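You operate a simulated robot arm through the tools that you are given. There is no shell and no other tool.

The job below is to be done with a simulated robot arm. You get a single attempt, and the scene is never put back.

JOB
Switch to hand and start extraction, table, granulator and feed belt.
Fine: in that order, each after the lamp before it is lit; touch no other control.

Only the result counts: the job must be done as asked and must still hold three seconds after the hand-in. Knocking over, shifting, dropping, spilling or breaking anything else fails it.

ROBOT AND FRAMES
A 7-joint arm with a fingered hand, fixed in place. Base frame: the origin is at the foot of the arm, x ahead of it, y to its left, z up. Lengths are in mm, angles in degrees, forces in N, time in s.
With the tool pointing down near the work surface it reaches from about 100 to 720 mm from the base axis. Its first joint turns from -69.0 to 172.0 degrees. Payload 3.4 kg.
The tool frame sits at the grasp point between the pads (the TCP): z along the fingers, y along the line on which they close. The tips reach 39 mm beyond it. Largest opening 180 mm; the body of the gripper starts 111 mm behind the TCP. The gripper is a hand of 3 fingers: y runs from the thumb to the fingers, the wrist lies at [0, 0, -262] in the tool frame.
Orientation is told as [roll, pitch, yaw] about the base's x, y, z axes, in that order, counted from this pose: with the fingers straight down and closing along the base's y, the tool's x points along the base's -x, its y along +y and its z along -z.

CONTROLS
- The arm moves only by the tool drive_tool. Its argument "steps" is a list of rows, each a list of 6 numbers: the shift along the tool's x, y, z in mm, then the turn, a rotation vector about the tool's x, y, z in degrees. In form: [[x, y, z, ax, ay, az], ...]. A call has 1 to 20 rows; each row is the pose to reach, as a shift and turn from the pose commanded when the call began, along the tool's axes at that moment. A row lasts 0.2 s, in which the tool goes at most 50 mm and 8.6 degrees; a call with a longer step from one row to the next is refused whole. A pose out of reach is approached as far as the arm can. The call stops where the force on the tool passes 40 N (or 10 N more than at its start, if that is more) or the arm is blocked; 0.2 s more then pass. In this call time passes only in rows, and 0.2 s behind the last. It gives the time, the measured TCP pose, the force on the tool (base axes), the opening and the grip force at its end, in the units of the frame above (readings bear some noise), with the torque about the TCP (base axes, N m) and any sound that the robot's microphone picked up, and new pictures: "pictures" is both (left out), scene, wrist or none.
- Cameras (640 x 400 px; columns grow to the right, rows downward): "scene" is fixed at [400.4, 501.5, 2086.2]; the picture's right is [-1.00, -0.06, 0.00], its down [-0.04, 0.63, -0.78] and it looks along [0.05, -0.77, -0.63] (base axes); focal length 324 px, centre (320, 200). "wrist" rides on the gripper at [63, -36, -128] in the tool frame; the picture's right is [0.50, 0.87, 0.00], its down [-0.75, 0.43, -0.49] and it looks along [-0.43, 0.25, 0.87] (tool axes); focal length 226 px, centre (320, 200). There is no depth. A picture from a camera that has moved, and an enlarged one, comes with that camera's place and axes in the base frame and with its lens.
- raise_lower(by): slides the trunk up (or, below 0, down) by that many mm; the arm rides with it, the base frame stays. It gives what a move gives, with no picture.
- finger_targets(finger1, finger2, thumb_bend): sets how far each is bent, from 0 (flat) to 1 (curled in); at 0.3 the hand is open as for a grip, at 0.7 the pads meet at the TCP. One left out holds its place. A second passes; each finger stops where it meets its share of the squeeze, and holds until it gets a number again. It is the only way to open and close the hand. It gives what a move gives, with no picture; readings hold the bend of each and the force on the fingers (four entries, about 0 where the hand has none), thumb and palm.
- zoom(camera, box): a new picture of the part [left, top, right, bottom] of that camera's present view, enlarged. It takes no simulated time.
- job_done(): hands the job in; it is judged then, once.

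Nothing tells you positions but the pictures and the camera data. Unless the task says otherwise, let go and move clear before handing in.

The tools are called after "Emit:" as name(argument=value, ...) on one line, values as JSON. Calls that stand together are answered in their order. drive_tool: Moves the arm, as the interface text tells. Its arguments: {"type":"object","properties":{"steps":{"type":"array"},"pictures":{"type":"string","enum":["both","scene","wrist","none"]}},"required":["steps"]} The other tools are called the same way: raise_lower (by) slides the trunk up or down; finger_targets (finger1, finger2, thumb_bend) moves the fingers one by one; zoom (camera, box) takes an enlarged picture of a part of a camera's view; job_done () hands the job in.

At the start:

```text
clock: 0.0
ee_pos: [255.4, -349.3, 1562.3]
ee_rot: [0.1, -0.2, -0.1]
ft_force: [0.2, -0.1, 0.1]
ft_torque: [-0.02, 0.0, 0.01]
finger_gap: 179.9
grip_force: 0.1
shape: jaw
bend: [0.3, 0.3, 0.3]
finger forces: [0.0, 0.1, 0.1, 0.0, 0.0, 0.1]
trunk travel left (down, up): [-475.0, 67.0]
```

scene: 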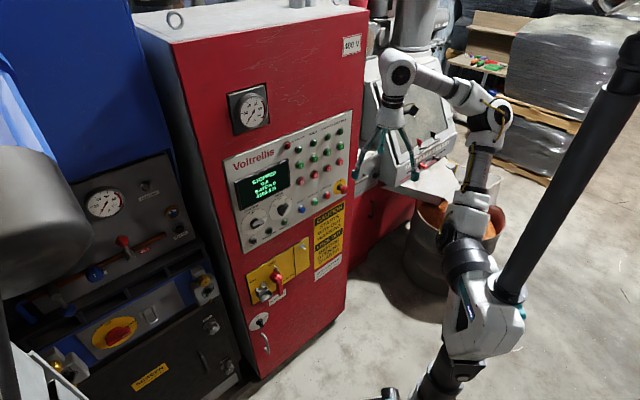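
wrist: 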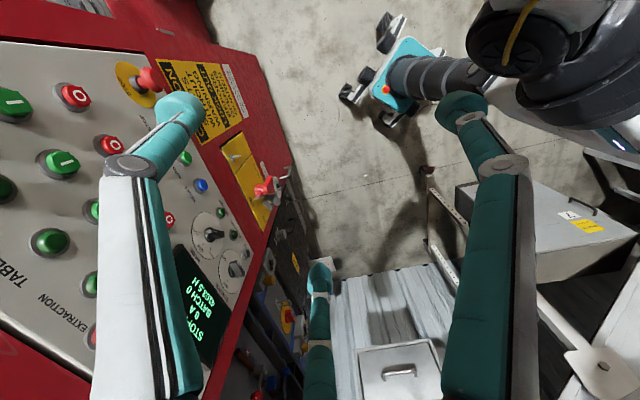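

I see a red control cabinet with a panel of buttons, a display and two rotary switches. First I'll look closer at the panel from both cameras.

Emit:
zoom(camera="scene", box=[220, 105, 360, 255])

Emit:
zoom(camera="wrist", box=[0, 40, 300, 360])

Emit:
zoom(camera="scene", box=[280, 105, 360, 185])

Emit:
zoom(camera="scene", box=[230, 170, 310, 250])

```text
2.67 times, centred on (290, 180) of scene
camera zoom: at [400.4, 501.5, 2086.2], right [-1.0, -0.06, 0.0], down [-0.04, 0.63, -0.78], along [0.05, -0.77, -0.63], focal length 865 px, centre (400, 253)
```

zoom: 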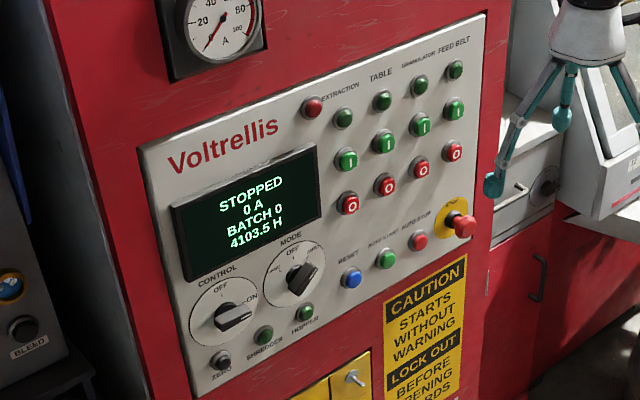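

```text
1.25 times, centred on (150, 200) of wrist
camera zoom: at [192.4, -386.8, 1689.3], right [-0.5, 0.87, 0.0], down [0.75, 0.43, 0.49], along [0.43, 0.25, -0.87], focal length 283 px, centre (532, 200)
```

zoom: 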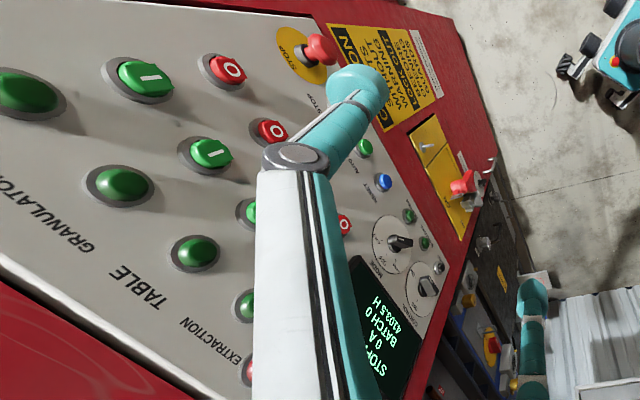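

```text
5.00 times, centred on (320, 145) of scene
camera zoom: at [400.4, 501.5, 2086.2], right [-1.0, -0.06, 0.0], down [-0.04, 0.63, -0.78], along [0.05, -0.77, -0.63], focal length 1622 px, centre (320, 475)
```

zoom: 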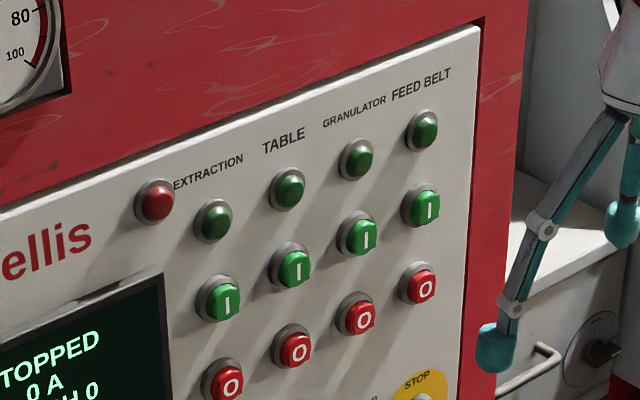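

```text
5.00 times, centred on (270, 210) of scene
camera zoom: at [400.4, 501.5, 2086.2], right [-1.0, -0.06, 0.0], down [-0.04, 0.63, -0.78], along [0.05, -0.77, -0.63], focal length 1622 px, centre (570, 150)
```

zoom: 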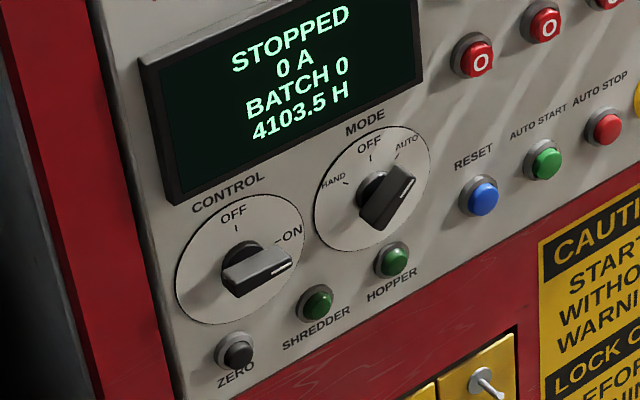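

The panel faces the arm at about 45°. From both pictures, the lamps are at z≈1490, the "I" row at z≈1418 and the MODE knob near (606,-435,1266), currently on AUTO. I start tilting the hand toward the panel, half of the way.

Emit:
drive_tool(steps=[[-8.6, -9, 0, 5.42, -5.18, 0], [-17.2, -18, 0, 10.84, -10.36, 0], [-25.8, -27, 0, 16.26, -15.54, 0], [-34.4, -36, 0, 21.68, -20.72, 0], [-43, -45, 0, 27.1, -25.9, 0], [-51.6, -54, 0, 32.5, -31.1, 0]])

```text
clock: 1.4
ee_pos: [306.2, -398.4, 1564.6]
ee_rot: [-36.1, -29.4, 9.7]
ft_force: [-0.1, 0.3, 0.1]
ft_torque: [-0.03, 0.0, 0.01]
finger_gap: 179.8
grip_force: 0.0
shape: jaw
bend: [0.3, 0.3, 0.3]
finger forces: [0.2, 0.1, 0.0, 0.1, 0.0, 0.1]
trunk travel left (down, up): [-475.0, 67.0]
camera wrist: at [184.2, -372.0, 1641.9], right [-0.3, 0.66, -0.69], down [0.47, 0.73, 0.49], along [0.83, -0.18, -0.53], focal length 226 px, centre (320, 200)
```

scene: 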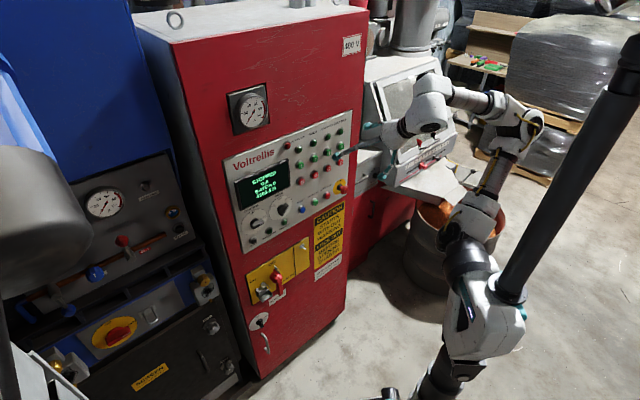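
wrist: 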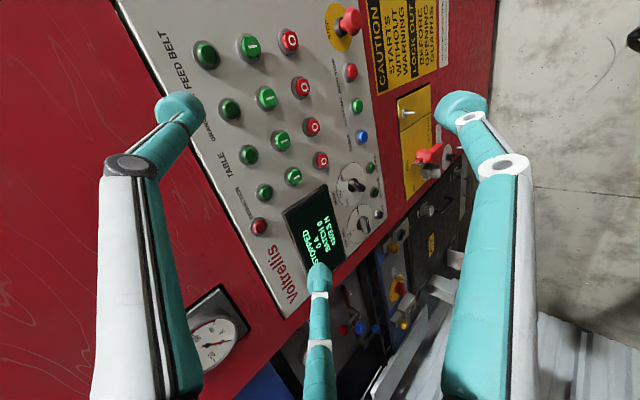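

The tilt works; I continue the other half while going down toward the height of the I-buttons.

Emit:
drive_tool(steps=[[5.3, 5.5, 25.3, 5.42, -5.18, 0], [10.6, 11, 50.6, 10.84, -10.36, 0], [15.9, 16.5, 75.9, 16.26, -15.54, 0], [21.2, 22, 101.2, 21.68, -20.72, 0], [26.5, 27.5, 126.5, 27.1, -25.9, 0], [31.8, 33, 151.8, 32.5, -31.1, 0]])

```text
clock: 2.8
ee_pos: [428.0, -447.5, 1455.4]
ee_rot: [-88.3, -43.4, 41.0]
ft_force: [1.7, 0.4, -1.0]
ft_torque: [0.0, 0.01, -0.09]
finger_gap: 180.0
grip_force: 0.2
shape: jaw
bend: [0.3, 0.3, 0.3]
finger forces: [0.0, 0.0, 0.0, 0.0, 0.0, 0.0]
out of reach, approached as far as the arm can: row 5, 6
trunk travel left (down, up): [-475.0, 67.0]
camera wrist: at [290.1, -401.1, 1440.2], right [0.16, 0.17, -0.97], down [0.3, 0.93, 0.21], along [0.94, -0.32, 0.1], focal length 226 px, centre (320, 200)
```

scene: 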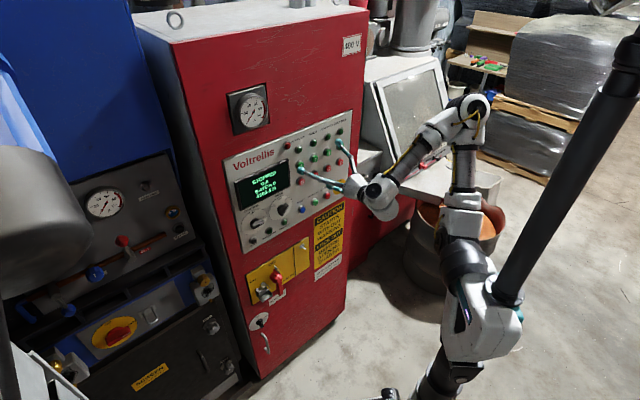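
wrist: 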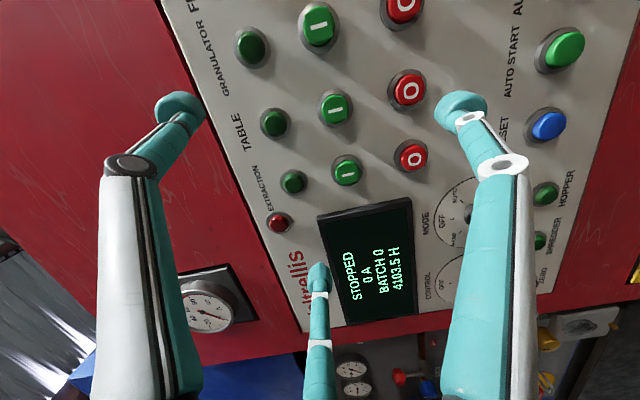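

The hand now points at the panel squarely (TCP about 145 mm from it); the arm hit a near-side limit, so it ended a bit closer to the panel than asked. I'll close the three fingers into one poker-like cluster and look.

Emit:
finger_targets(finger1=0.7, finger2=0.7, thumb_bend=0.7)

Emit:
drive_tool(steps=[[0, 0, 0, 0, 0, 0]])

Emit:
zoom(camera="scene", box=[230, 105, 430, 230])

```text
clock: 3.8
ee_pos: [418.7, -453.8, 1457.1]
ee_rot: [-88.6, -43.7, 41.3]
ft_force: [0.0, 0.1, 0.4]
ft_torque: [0.11, 0.07, -0.04]
finger_gap: 0.1
grip_force: 0.1
shape: fingers
bend: [0.7, 0.7, 0.7]
finger forces: [0.0, 0.0, 0.0, 0.0, 0.0, 0.0]
trunk travel left (down, up): [-475.0, 67.0]
```

```text
clock: 4.2
ee_pos: [420.3, -450.8, 1457.6]
ee_rot: [-88.6, -43.8, 41.4]
ft_force: [-0.4, 0.0, 0.0]
ft_torque: [0.05, 0.06, -0.01]
finger_gap: 0.0
grip_force: 0.0
shape: fingers
bend: [0.7, 0.7, 0.7]
finger forces: [0.0, 0.0, 0.1, 0.0, 0.1, 0.0]
trunk travel left (down, up): [-475.0, 67.0]
camera wrist: at [282.2, -402.9, 1442.3], right [0.16, 0.17, -0.97], down [0.3, 0.93, 0.21], along [0.94, -0.32, 0.1], focal length 226 px, centre (320, 200)
```

scene: 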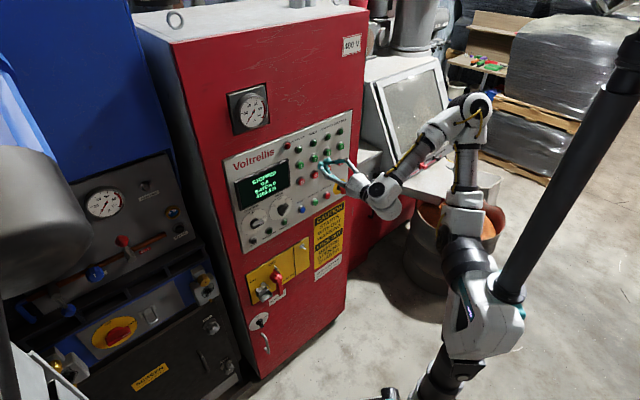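
wrist: 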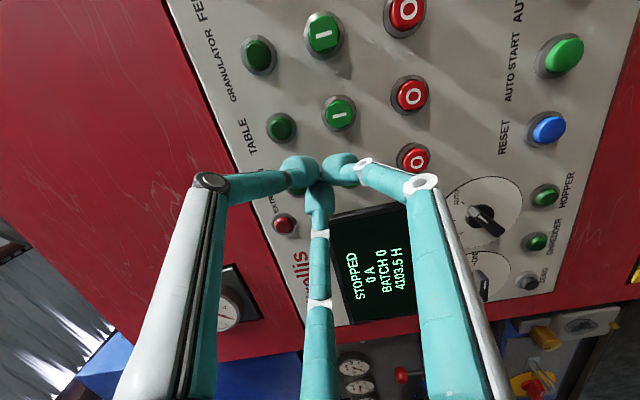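

```text
3.20 times, centred on (330, 168) of scene
camera zoom: at [400.4, 501.5, 2086.2], right [-1.0, -0.06, 0.0], down [-0.04, 0.63, -0.78], along [0.05, -0.77, -0.63], focal length 1038 px, centre (288, 304)
```

zoom: 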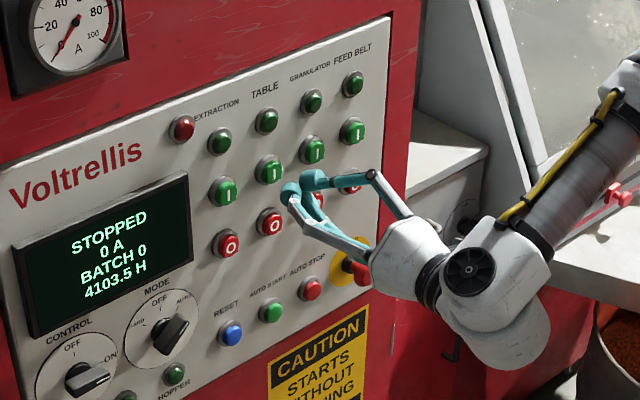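

The closed fingers form a rather wide star, so one pointing finger may be neater. I try curling two fingers in and leaving the thumb partly extended.

Emit:
finger_targets(finger1=1.0, finger2=1.0, thumb_bend=0.45)

Emit:
drive_tool(steps=[[0, 0, 0, 0, 0, 0]])

Emit:
zoom(camera="scene", box=[280, 125, 400, 215])

```text
clock: 5.2
ee_pos: [420.7, -449.0, 1457.3]
ee_rot: [-88.6, -43.7, 41.4]
ft_force: [-0.2, -0.1, 0.4]
ft_torque: [-0.02, 0.04, -0.02]
finger_gap: 42.8
grip_force: 0.1
shape: fingers
bend: [0.74, 0.74, 0.45]
finger forces: [0.0, 0.1, 0.0, 0.1, 0.0, 0.1]
trunk travel left (down, up): [-475.0, 67.0]
```

```text
clock: 5.6
ee_pos: [420.1, -451.6, 1456.3]
ee_rot: [-88.5, -43.9, 41.2]
ft_force: [-0.3, 0.4, 0.4]
ft_torque: [-0.01, 0.0, 0.01]
finger_gap: 42.7
grip_force: 0.1
shape: fingers
bend: [0.74, 0.74, 0.45]
finger forces: [0.0, 0.0, 0.0, 0.0, 0.0, 0.0]
trunk travel left (down, up): [-475.0, 67.0]
camera wrist: at [282.5, -404.1, 1441.5], right [0.16, 0.17, -0.97], down [0.3, 0.93, 0.22], along [0.94, -0.32, 0.1], focal length 226 px, centre (320, 200)
```

scene: 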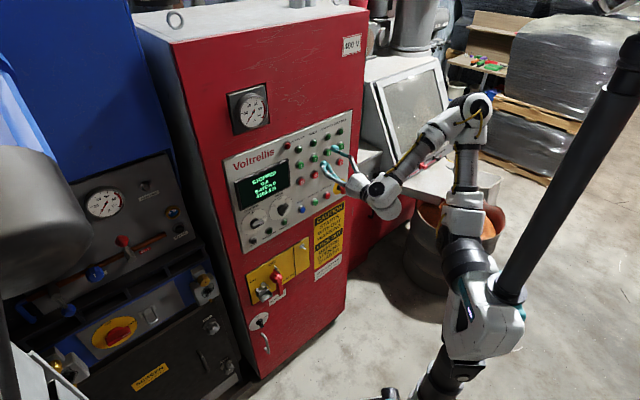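
wrist: 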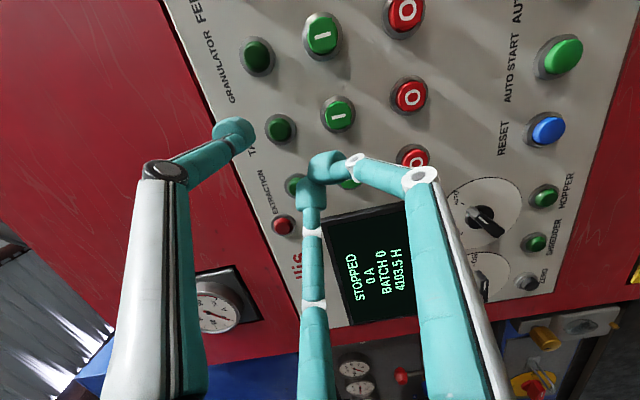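

```text
4.44 times, centred on (340, 170) of scene
camera zoom: at [400.4, 501.5, 2086.2], right [-1.0, -0.06, 0.0], down [-0.04, 0.63, -0.78], along [0.05, -0.77, -0.63], focal length 1442 px, centre (231, 333)
```

zoom: 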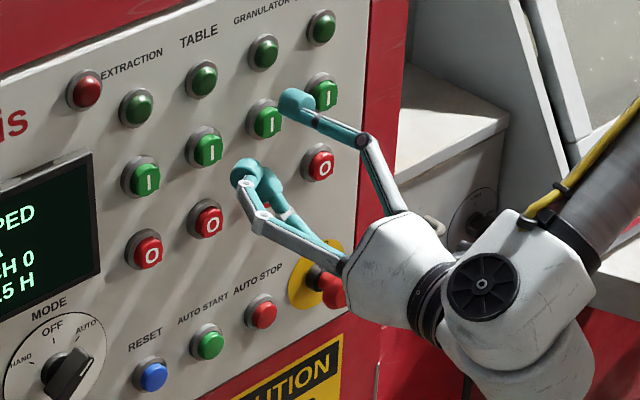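

Better: the thumb is a single pointer. I'll straighten it further so that it sticks out clearly past the two curled fingers.

Emit:
finger_targets(thumb_bend=0.1)

Emit:
drive_tool(steps=[[0, 0, 0, 0, 0, 0]])

Emit:
zoom(camera="scene", box=[280, 125, 400, 215])

```text
clock: 6.6
ee_pos: [421.3, -452.1, 1456.8]
ee_rot: [-88.4, -43.8, 41.3]
ft_force: [-0.3, -0.1, -0.3]
ft_torque: [0.02, 0.01, 0.02]
finger_gap: 103.8
grip_force: 0.0
shape: fingers
bend: [0.74, 0.74, 0.1]
finger forces: [0.0, 0.0, 0.0, 0.0, 0.0, 0.1]
trunk travel left (down, up): [-475.0, 67.0]
```

```text
clock: 7.0
ee_pos: [420.5, -450.2, 1457.7]
ee_rot: [-88.5, -43.8, 41.3]
ft_force: [-0.2, -0.2, -0.7]
ft_torque: [0.01, 0.0, 0.02]
finger_gap: 104.1
grip_force: 0.0
shape: fingers
bend: [0.74, 0.74, 0.1]
finger forces: [0.1, 0.0, 0.0, 0.1, 0.0, 0.1]
trunk travel left (down, up): [-475.0, 67.0]
camera wrist: at [282.6, -403.8, 1441.6], right [0.16, 0.17, -0.97], down [0.3, 0.93, 0.22], along [0.94, -0.32, 0.1], focal length 226 px, centre (320, 200)
```

scene: 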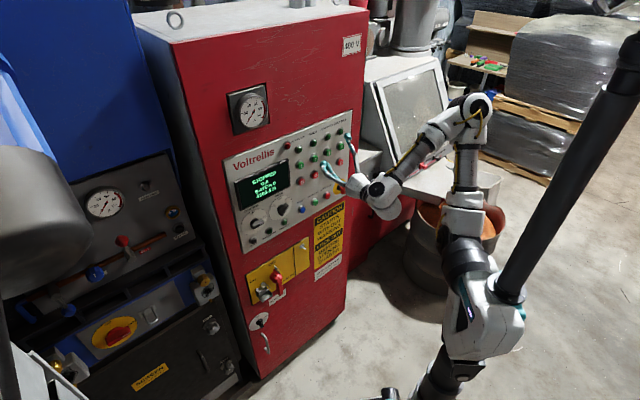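
wrist: 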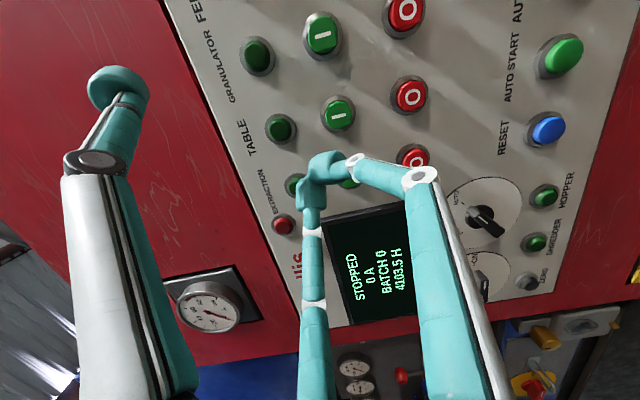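

```text
4.44 times, centred on (340, 170) of scene
camera zoom: at [400.4, 501.5, 2086.2], right [-1.0, -0.06, 0.0], down [-0.04, 0.63, -0.78], along [0.05, -0.77, -0.63], focal length 1442 px, centre (231, 333)
```

zoom: 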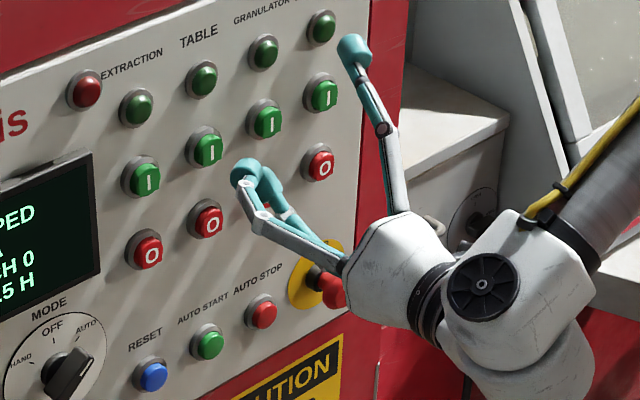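

The closed three-finger cluster is the foremost and stiffest shape (front ≈39–45 mm past the TCP, tapering back), so I'll go back to it. First a close look at the MODE knob.

Emit:
finger_targets(finger1=0.7, finger2=0.7, thumb_bend=0.7)

Emit:
zoom(camera="wrist", box=[420, 150, 580, 290])

Emit:
zoom(camera="scene", box=[255, 185, 315, 225])

Emit:
zoom(camera="wrist", box=[240, 100, 400, 200])

```text
clock: 8.0
ee_pos: [419.6, -449.9, 1455.5]
ee_rot: [-88.5, -43.9, 41.2]
ft_force: [-0.1, 0.1, 0.1]
ft_torque: [0.05, 0.01, -0.02]
finger_gap: 0.0
grip_force: 0.0
shape: fingers
bend: [0.7, 0.7, 0.7]
finger forces: [0.1, 0.1, 0.0, 0.1, 0.0, 0.0]
trunk travel left (down, up): [-475.0, 67.0]
```

```text
2.86 times, centred on (500, 220) of wrist
camera zoom: at [282.6, -403.9, 1441.6], right [0.16, 0.17, -0.97], down [0.3, 0.93, 0.22], along [0.94, -0.32, 0.1], focal length 646 px, centre (-194, 143)
```

zoom: 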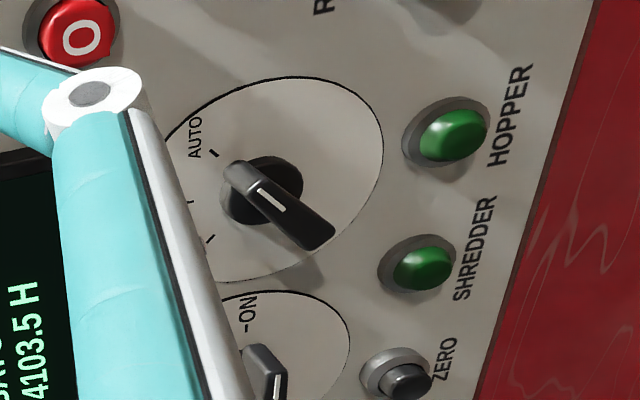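

```text
10.00 times, centred on (285, 205) of scene
camera zoom: at [400.4, 501.5, 2086.2], right [-1.0, -0.06, 0.0], down [-0.04, 0.63, -0.78], along [0.05, -0.77, -0.63], focal length 3244 px, centre (670, 150)
```

zoom: 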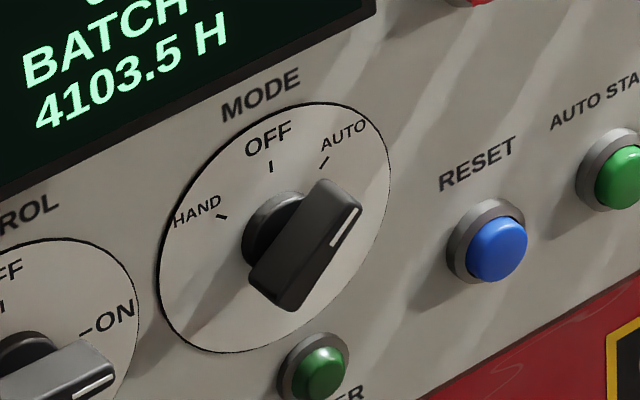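

```text
4.00 times, centred on (320, 150) of wrist
camera zoom: at [282.6, -403.9, 1441.6], right [0.16, 0.17, -0.97], down [0.3, 0.93, 0.22], along [0.94, -0.32, 0.1], focal length 904 px, centre (320, 400)
```

zoom: 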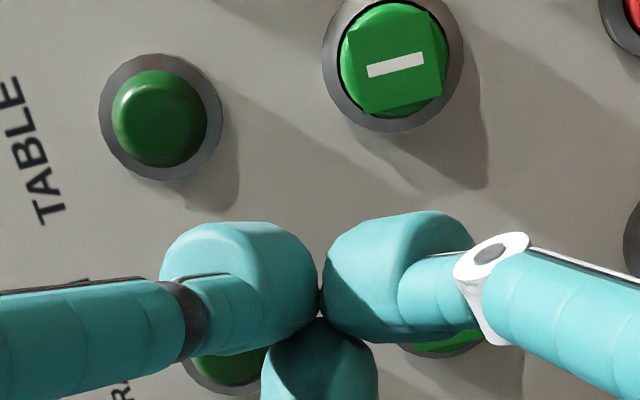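

The MODE knob is a bar about 50 mm long and 25–30 mm high, at 45° toward AUTO. I'll move left and down along the panel, keeping my distance, to see the knob frontally.

Emit:
drive_tool(steps=[[-4.8, 34, 0, 0, 0, 0], [-9.6, 68, 0, 0, 0, 0], [-14.4, 102, 0, 0, 0, 0], [-19.2, 136, 0, 0, 0, 0], [-24, 170, 0, 0, 0, 0], [-28.8, 204, 0, 0, 0, 0], [-33.6, 238, 0, 0, 0, 0], [-38.4, 272, 0, 0, 0, 0]])

```text
clock: 9.8
ee_pos: [587.5, -327.1, 1289.9]
ee_rot: [-89.7, -43.6, 43.7]
ft_force: [-0.6, 0.0, 0.7]
ft_torque: [-0.03, -0.02, 0.0]
finger_gap: 0.0
grip_force: 0.1
shape: fingers
bend: [0.7, 0.7, 0.7]
finger forces: [0.0, 0.1, 0.1, 0.0, 0.0, 0.0]
out of reach, approached as far as the arm can: row 7, 8
trunk travel left (down, up): [-475.0, 67.0]
camera wrist: at [447.9, -282.5, 1272.9], right [0.17, 0.17, -0.97], down [0.27, 0.94, 0.21], along [0.95, -0.3, 0.11], focal length 226 px, centre (320, 200)
```

scene: 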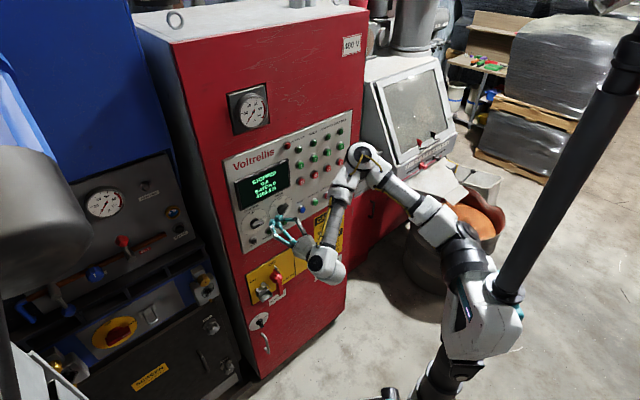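
wrist: 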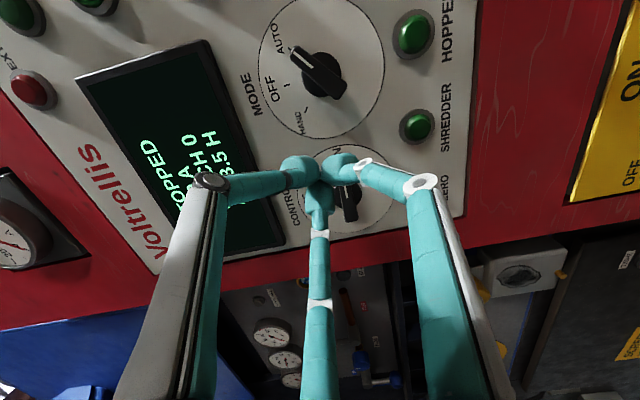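

The hand is in front of the CONTROL/MODE dials now, with the knob in clear view. The elbow has swung toward the panel's right side, so I check its clearance.

Emit:
zoom(camera="scene", box=[230, 120, 550, 320])

Emit:
zoom(camera="wrist", box=[240, 0, 400, 110])

Emit:
zoom(camera="scene", box=[230, 190, 310, 250])

```text
2.00 times, centred on (390, 220) of scene
camera zoom: at [400.4, 501.5, 2086.2], right [-1.0, -0.06, 0.0], down [-0.04, 0.63, -0.78], along [0.05, -0.77, -0.63], focal length 649 px, centre (180, 160)
```

zoom: 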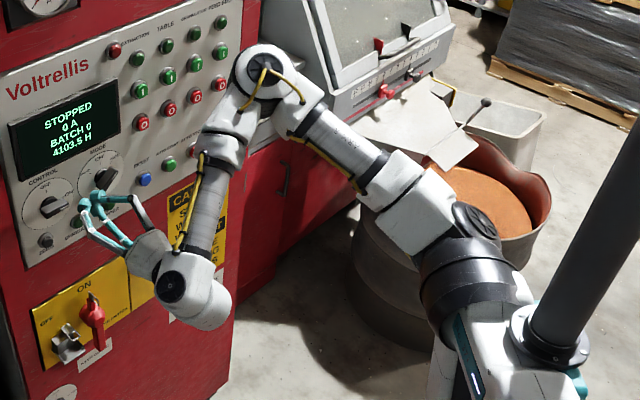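

```text
3.64 times, centred on (320, 55) of wrist
camera zoom: at [447.9, -282.5, 1272.9], right [0.17, 0.17, -0.97], down [0.27, 0.94, 0.21], along [0.95, -0.3, 0.11], focal length 822 px, centre (320, 727)
```

zoom: 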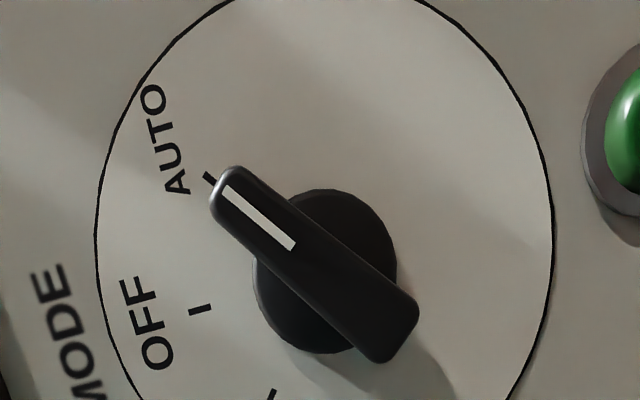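

```text
6.67 times, centred on (270, 220) of scene
camera zoom: at [400.4, 501.5, 2086.2], right [-1.0, -0.06, 0.0], down [-0.04, 0.63, -0.78], along [0.05, -0.77, -0.63], focal length 2163 px, centre (653, 67)
```

zoom: 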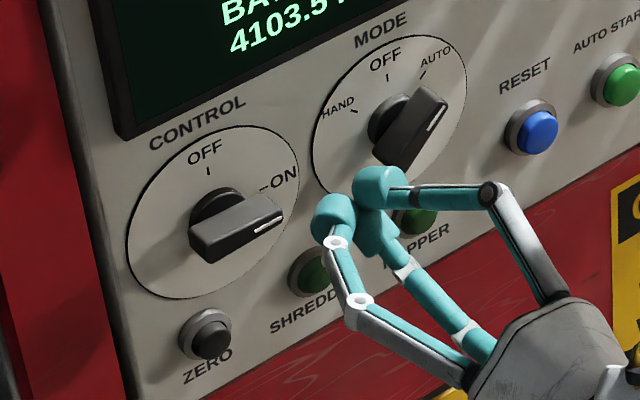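

Clear view: the MODE knob centre lies at about tool (61.6, −34.5), panel ≈107 mm ahead of the TCP, bar top ≈27 mm above the panel. My plan: turn the hand 96° so the thumb and fingers straddle the bar, grip it and turn it back 98° to HAND. First a closer look at the knob's base height.

Emit:
zoom(camera="scene", box=[270, 195, 294, 213])

Emit:
zoom(camera="scene", box=[244, 205, 284, 235])

```text
16.00 times, centred on (282, 204) of scene
camera zoom: at [400.4, 501.5, 2086.2], right [-1.0, -0.06, 0.0], down [-0.04, 0.63, -0.78], along [0.05, -0.77, -0.63], focal length 5191 px, centre (928, 136)
```

zoom: 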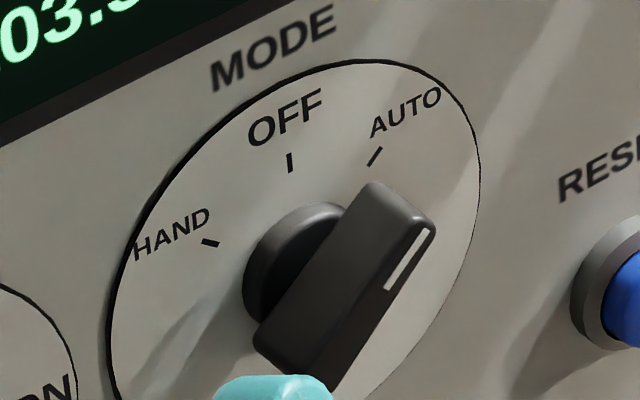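

```text
13.33 times, centred on (264, 220) of scene
camera zoom: at [400.4, 501.5, 2086.2], right [-1.0, -0.06, 0.0], down [-0.04, 0.63, -0.78], along [0.05, -0.77, -0.63], focal length 4326 px, centre (1067, -67)
```

zoom: 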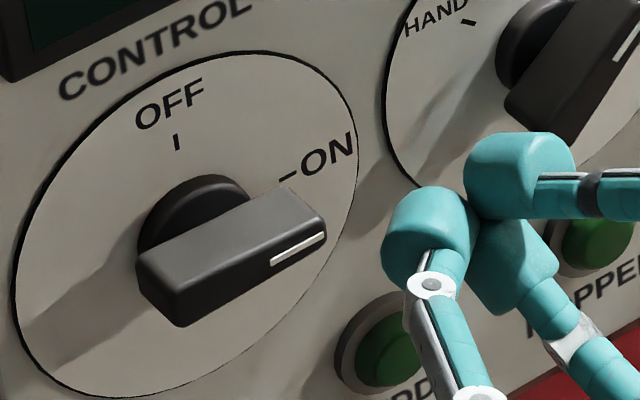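

The bar has ~20 mm high side faces above a low round base, good for gripping. I centre the hand on the knob at the present distance first.

Emit:
drive_tool(steps=[[12.3, -6.9, 0, 0, 0, 0], [24.6, -13.8, 0, 0, 0, 0], [37, -20.7, 0, 0, 0, 0], [49.3, -27.6, 0, 0, 0, 0], [61.6, -34.5, 0, 0, 0, 0]])

```text
clock: 11.0
ee_pos: [543.8, -377.0, 1278.7]
ee_rot: [-89.8, -43.8, 43.8]
ft_force: [-0.7, -0.2, 0.1]
ft_torque: [0.0, 0.0, 0.02]
finger_gap: 0.2
grip_force: 0.1
shape: fingers
bend: [0.7, 0.7, 0.7]
finger forces: [0.0, 0.1, 0.0, 0.0, 0.0, 0.1]
out of reach, approached as far as the arm can: row 3, 4, 5
trunk travel left (down, up): [-475.0, 67.0]
camera wrist: at [404.5, -334.3, 1260.5], right [0.17, 0.16, -0.97], down [0.27, 0.94, 0.21], along [0.95, -0.3, 0.12], focal length 226 px, centre (320, 200)
```

scene: 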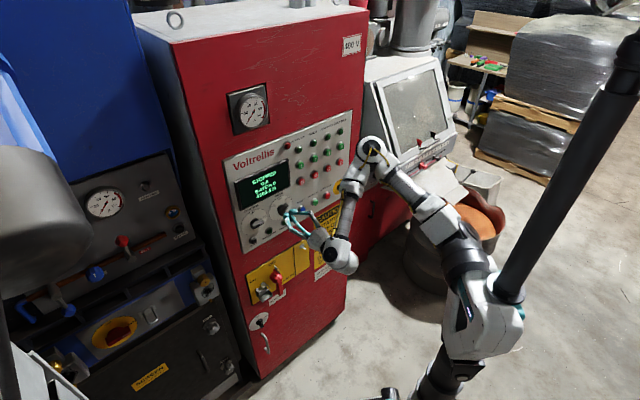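
wrist: 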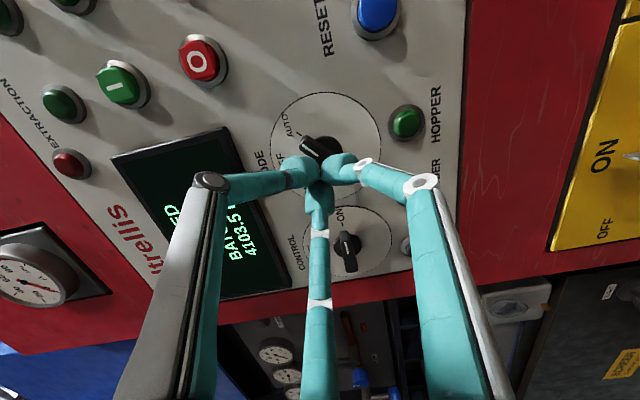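

The knob lies straight behind the fist; the arm is near an inner limit here (few mm off), which eases closer to the panel. I now turn the hand +96° about its axis while moving 15 mm forward, still well off the knob.

Emit:
drive_tool(steps=[[0, 0, 2, 0, 0, 8], [0, 0, 4, 0, 0, 16], [0, 0, 6, 0, 0, 24], [0, 0, 8, 0, 0, 32], [0, 0, 10, 0, 0, 40], [0, 0, 12, 0, 0, 48], [0, 0, 15, 0, 0, 56], [0, 0, 15, 0, 0, 64], [0, 0, 15, 0, 0, 72], [0, 0, 15, 0, 0, 80], [0, 0, 15, 0, 0, 88], [0, 0, 15, 0, 0, 96]])

```text
clock: 13.6
ee_pos: [471.8, -475.1, 1683.8]
ee_rot: [85.6, -46.2, -133.9]
ft_force: [-0.5, 0.2, 0.3]
ft_torque: [0.03, 0.03, -0.02]
finger_gap: 0.2
grip_force: 0.0
shape: fingers
bend: [0.7, 0.7, 0.7]
finger forces: [0.1, 0.0, 0.1, 0.0, 0.1, 0.1]
out of reach, approached as far as the arm can: row 1, 2, 3, 4, 5, 6, 7, 8, 9, 10, 11, 12
trunk travel left (down, up): [-475.0, 67.0]
camera wrist: at [395.3, -368.1, 1619.2], right [0.72, 0.66, 0.23], down [-0.46, 0.19, 0.87], along [0.53, -0.73, 0.43], focal length 226 px, centre (320, 200)
```

scene: 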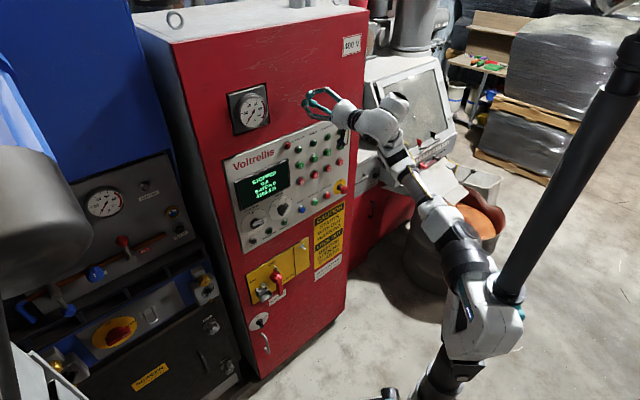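
wrist: 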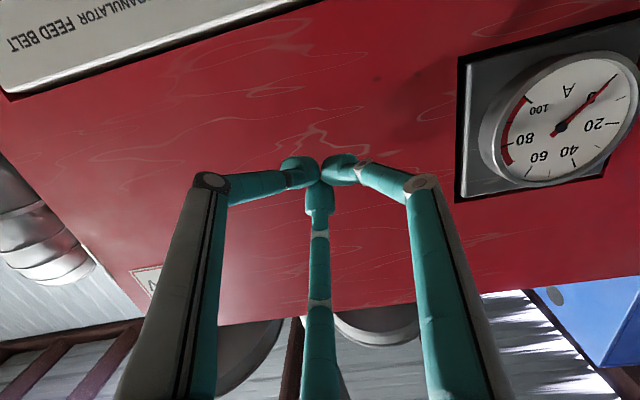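

The arm raised itself about 400 mm to meet that orientation, so this posture needs the trunk lower. Nothing was touched. I back off from the panel, then slide the trunk down in stages.

Emit:
drive_tool(steps=[[0, 0, -20, 0, 0, 0], [0, 0, -40, 0, 0, 0], [0, 0, -60, 0, 0, 0]])

```text
clock: 14.4
ee_pos: [442.9, -481.9, 1690.1]
ee_rot: [86.1, -46.5, -133.6]
ft_force: [-0.4, -0.3, 0.2]
ft_torque: [0.0, -0.01, 0.0]
finger_gap: 0.0
grip_force: 0.0
shape: fingers
bend: [0.7, 0.7, 0.7]
finger forces: [0.0, 0.0, 0.1, 0.1, 0.1, 0.1]
out of reach, approached as far as the arm can: row 1, 2, 3
trunk travel left (down, up): [-475.0, 67.0]
camera wrist: at [364.6, -376.1, 1626.7], right [0.71, 0.66, 0.23], down [-0.46, 0.19, 0.87], along [0.53, -0.73, 0.44], focal length 226 px, centre (320, 200)
```

scene: 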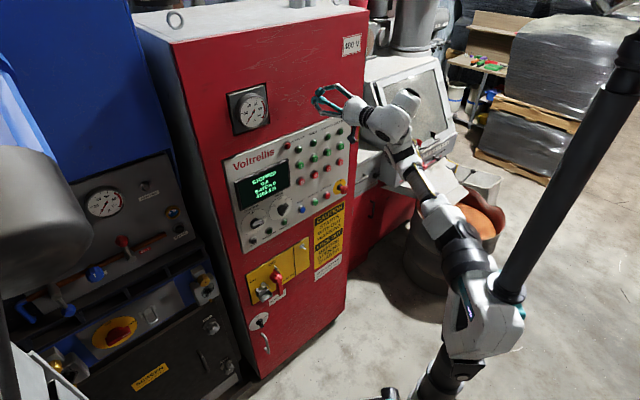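
wrist: 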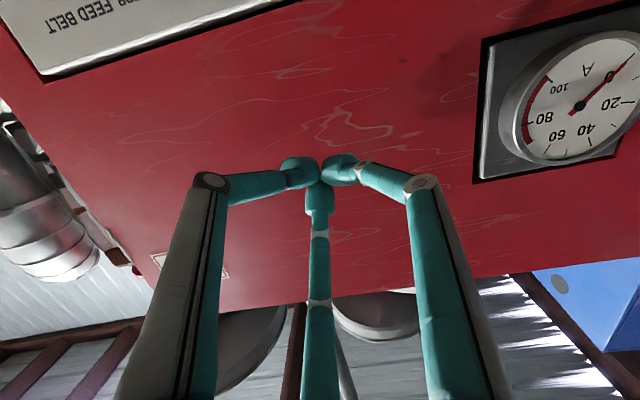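

I'll turn the hand back to its natural angle up here, where only blank cabinet face is near, before lowering the trunk.

Emit:
drive_tool(steps=[[0, 0, -4, 0, 0, -8], [0, 0, -8, 0, 0, -16], [0, 0, -12, 0, 0, -24], [0, 0, -16, 0, 0, -32], [0, 0, -20, 0, 0, -40], [0, 0, -24, 0, 0, -48], [0, 0, -28, 0, 0, -56], [0, 0, -32, 0, 0, -64], [0, 0, -36, 0, 0, -72], [0, 0, -40, 0, 0, -80], [0, 0, -40, 0, 0, -88], [0, 0, -40, 0, 0, -96]])

```text
clock: 17.0
ee_pos: [414.9, -456.0, 1690.1]
ee_rot: [-86.3, -37.4, 40.9]
ft_force: [-0.3, 0.7, -0.8]
ft_torque: [0.0, 0.01, 0.03]
finger_gap: 0.0
grip_force: 0.0
shape: fingers
bend: [0.7, 0.7, 0.7]
finger forces: [0.1, 0.0, 0.0, 0.0, 0.1, 0.0]
trunk travel left (down, up): [-475.0, 67.0]
camera wrist: at [275.7, -412.3, 1687.4], right [0.06, 0.13, -0.99], down [0.3, 0.94, 0.14], along [0.95, -0.3, 0.02], focal length 226 px, centre (320, 200)
```

scene: 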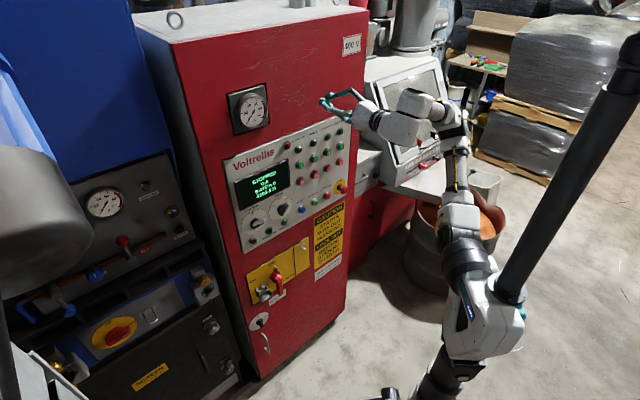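
wrist: 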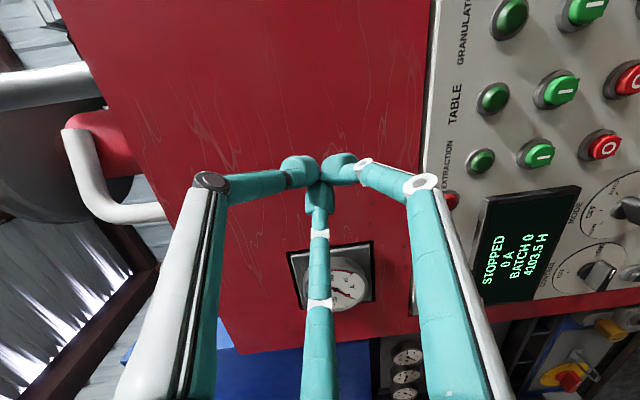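

That pose is reached without complaint, so a lower trunk suits this work. I slide the trunk down 200 mm twice, with the hand ~90 mm off the panel.

Emit:
raise_lower(by=-200)

Emit:
zoom(camera="scene", box=[200, 80, 560, 400])

```text
clock: 19.2
ee_pos: [414.5, -457.5, 1490.9]
ee_rot: [-86.3, -37.7, 40.9]
ft_force: [0.2, 1.1, 0.0]
ft_torque: [0.02, 0.0, 0.01]
finger_gap: 0.3
grip_force: 0.1
shape: fingers
bend: [0.7, 0.7, 0.7]
finger forces: [0.1, 0.0, 0.1, 0.0, 0.1, 0.0]
trunk travel left (down, up): [-275.0, 267.0]
```

```text
1.25 times, centred on (380, 240) of scene
camera zoom: at [400.4, 501.5, 2086.2], right [-1.0, -0.06, 0.0], down [-0.04, 0.63, -0.78], along [0.05, -0.77, -0.63], focal length 406 px, centre (245, 150)
```

zoom: 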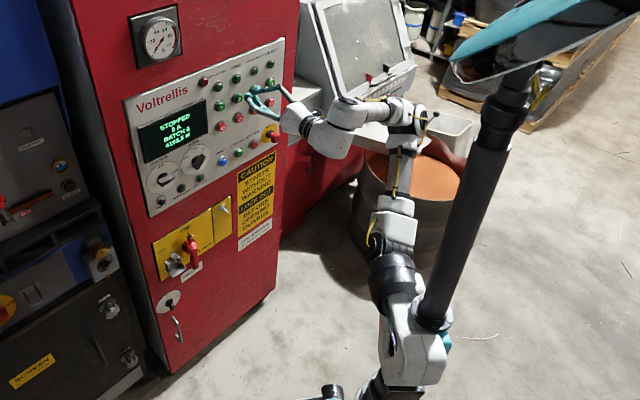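

Emit:
raise_lower(by=-200)

Emit:
drive_tool(steps=[[0, 0, 0, 0, 0, 0]])

```text
clock: 21.3
ee_pos: [414.3, -456.6, 1290.8]
ee_rot: [-86.3, -37.6, 40.9]
ft_force: [0.6, -0.5, 0.2]
ft_torque: [0.0, -0.02, 0.02]
finger_gap: 0.1
grip_force: 0.1
shape: fingers
bend: [0.7, 0.7, 0.7]
finger forces: [0.0, 0.0, 0.0, 0.0, 0.1, 0.0]
trunk travel left (down, up): [-75.0, 467.0]
```

```text
clock: 21.7
ee_pos: [415.0, -456.0, 1289.5]
ee_rot: [-86.2, -37.6, 40.9]
ft_force: [0.1, -0.5, -0.7]
ft_torque: [-0.04, -0.01, -0.02]
finger_gap: 0.0
grip_force: 0.0
shape: fingers
bend: [0.7, 0.7, 0.7]
finger forces: [0.0, 0.0, 0.0, 0.0, 0.1, 0.0]
trunk travel left (down, up): [-75.0, 467.0]
camera wrist: at [275.7, -412.4, 1286.6], right [0.06, 0.13, -0.99], down [0.3, 0.94, 0.14], along [0.95, -0.3, 0.02], focal length 226 px, centre (320, 200)
```

scene: 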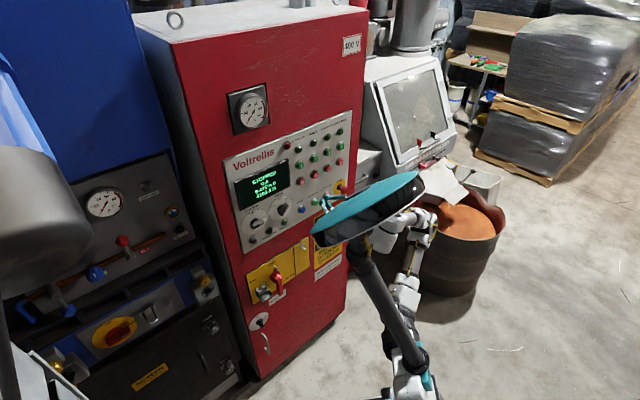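
wrist: 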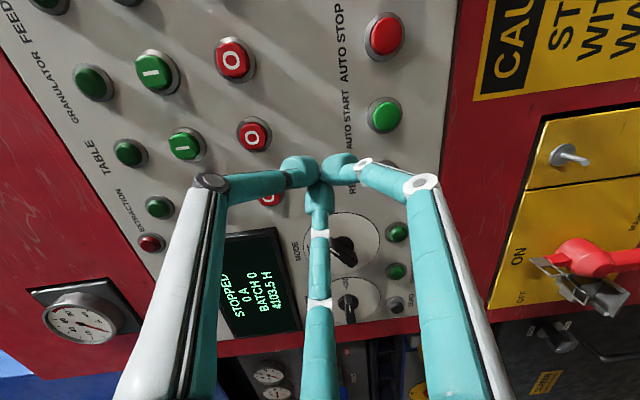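

The robot's head now partly blocks the scene camera, but the display and the wrist view suffice. I move in front of the MODE knob (100 mm off the panel) and square up.

Emit:
drive_tool(steps=[[-21.2, 20.4, 6.5, 0.4, -0.48, 0], [-42.4, 40.9, 13.1, 0.8, -0.96, 0], [-63.5, 61.3, 19.6, 1.2, -1.43, 0], [-84.7, 81.8, 26.2, 1.6, -1.9, 0], [-105.9, 102.2, 32.7, 1.95, -2.39, 0]])

Emit:
finger_targets(finger1=0.5, finger2=0.5, thumb_bend=0.5)

Emit:
drive_tool(steps=[[0, 0, 0, 0, 0, 7], [0, 0, 0, 0, 0, 14], [0, 0, 0, 0, 0, 21], [0, 0, 0, 0, 0, 28], [0, 0, 0, 0, 0, 35], [0, 0, 0, 0, 0, 42]])

```text
clock: 22.9
ee_pos: [545.8, -379.7, 1269.9]
ee_rot: [-90.0, -37.7, 43.9]
ft_force: [0.3, 0.3, 0.8]
ft_torque: [0.01, -0.01, -0.03]
finger_gap: 0.0
grip_force: 0.0
shape: fingers
bend: [0.7, 0.7, 0.7]
finger forces: [0.1, 0.1, 0.0, 0.0, 0.0, 0.1]
trunk travel left (down, up): [-75.0, 467.0]
camera wrist: at [406.3, -337.2, 1260.4], right [0.1, 0.09, -0.99], down [0.28, 0.95, 0.12], along [0.95, -0.29, 0.07], focal length 226 px, centre (320, 200)
```

scene: 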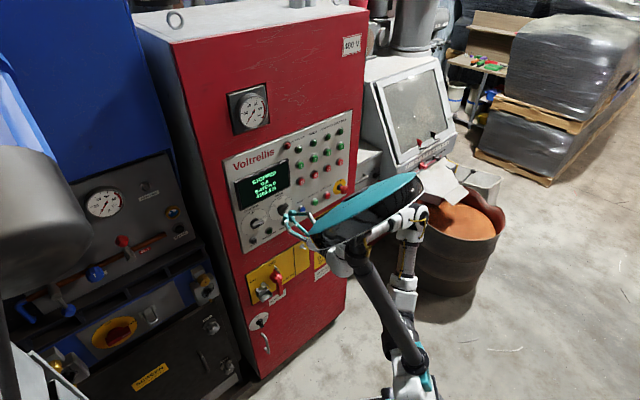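
wrist: 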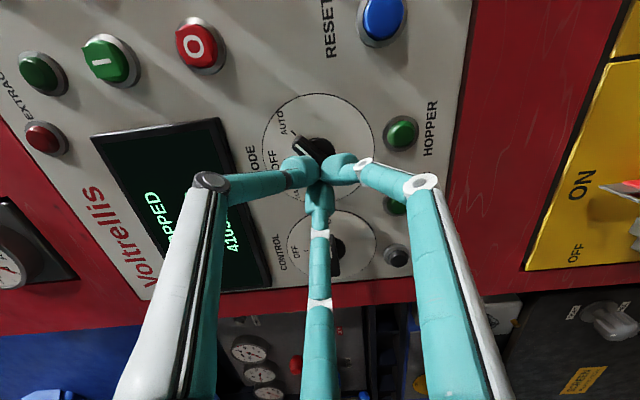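

```text
clock: 23.9
ee_pos: [546.1, -382.1, 1270.7]
ee_rot: [-89.9, -37.6, 43.9]
ft_force: [0.1, -0.2, 0.5]
ft_torque: [0.02, 0.01, 0.0]
finger_gap: 72.5
grip_force: 0.1
shape: fingers
bend: [0.5, 0.5, 0.5]
finger forces: [0.1, 0.1, 0.1, 0.0, 0.0, 0.0]
trunk travel left (down, up): [-75.0, 467.0]
```

```text
clock: 25.3
ee_pos: [544.0, -379.2, 1273.3]
ee_rot: [-90.0, -79.8, 43.9]
ft_force: [0.4, 0.4, 1.2]
ft_torque: [0.02, -0.02, 0.01]
finger_gap: 72.2
grip_force: 0.0
shape: fingers
bend: [0.5, 0.5, 0.5]
finger forces: [0.1, 0.1, 0.1, 0.1, 0.1, 0.1]
trunk travel left (down, up): [-75.0, 467.0]
camera wrist: at [422.3, -320.1, 1217.2], right [0.55, 0.53, -0.65], down [0.06, 0.74, 0.66], along [0.83, -0.41, 0.38], focal length 226 px, centre (320, 200)
```

scene: 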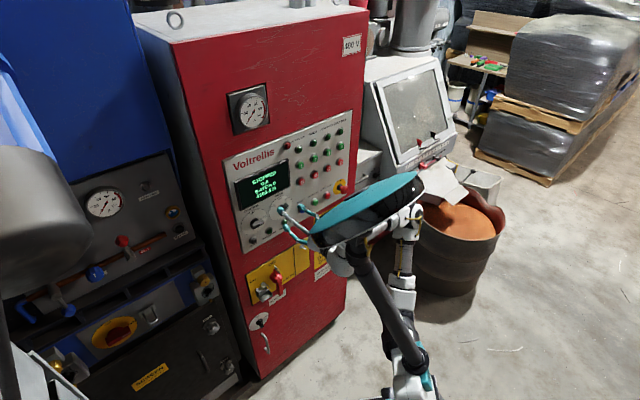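
wrist: 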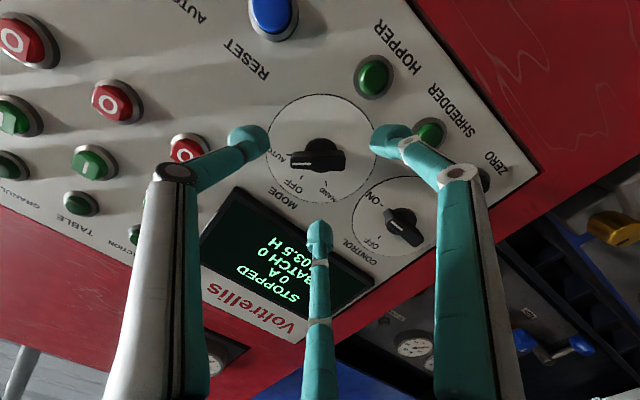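

The bar now lies exactly across one finger's closing direction, between the three open fingers. I zoom in to measure the centring.

Emit:
zoom(camera="wrist", box=[220, 80, 420, 260])

Emit:
zoom(camera="scene", box=[250, 190, 320, 245])

```text
2.22 times, centred on (320, 170) of wrist
camera zoom: at [422.3, -320.1, 1217.2], right [0.55, 0.53, -0.65], down [0.06, 0.74, 0.66], along [0.83, -0.41, 0.38], focal length 502 px, centre (320, 267)
```

zoom: 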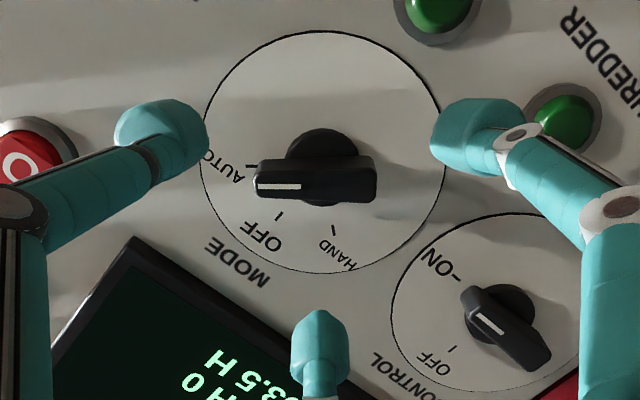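

```text
7.27 times, centred on (285, 218) of scene
camera zoom: at [400.4, 501.5, 2086.2], right [-1.0, -0.06, 0.0], down [-0.04, 0.63, -0.78], along [0.05, -0.77, -0.63], focal length 2360 px, centre (574, 73)
```

zoom: 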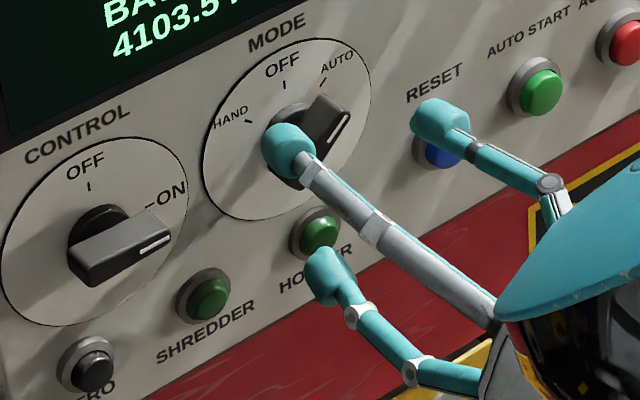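

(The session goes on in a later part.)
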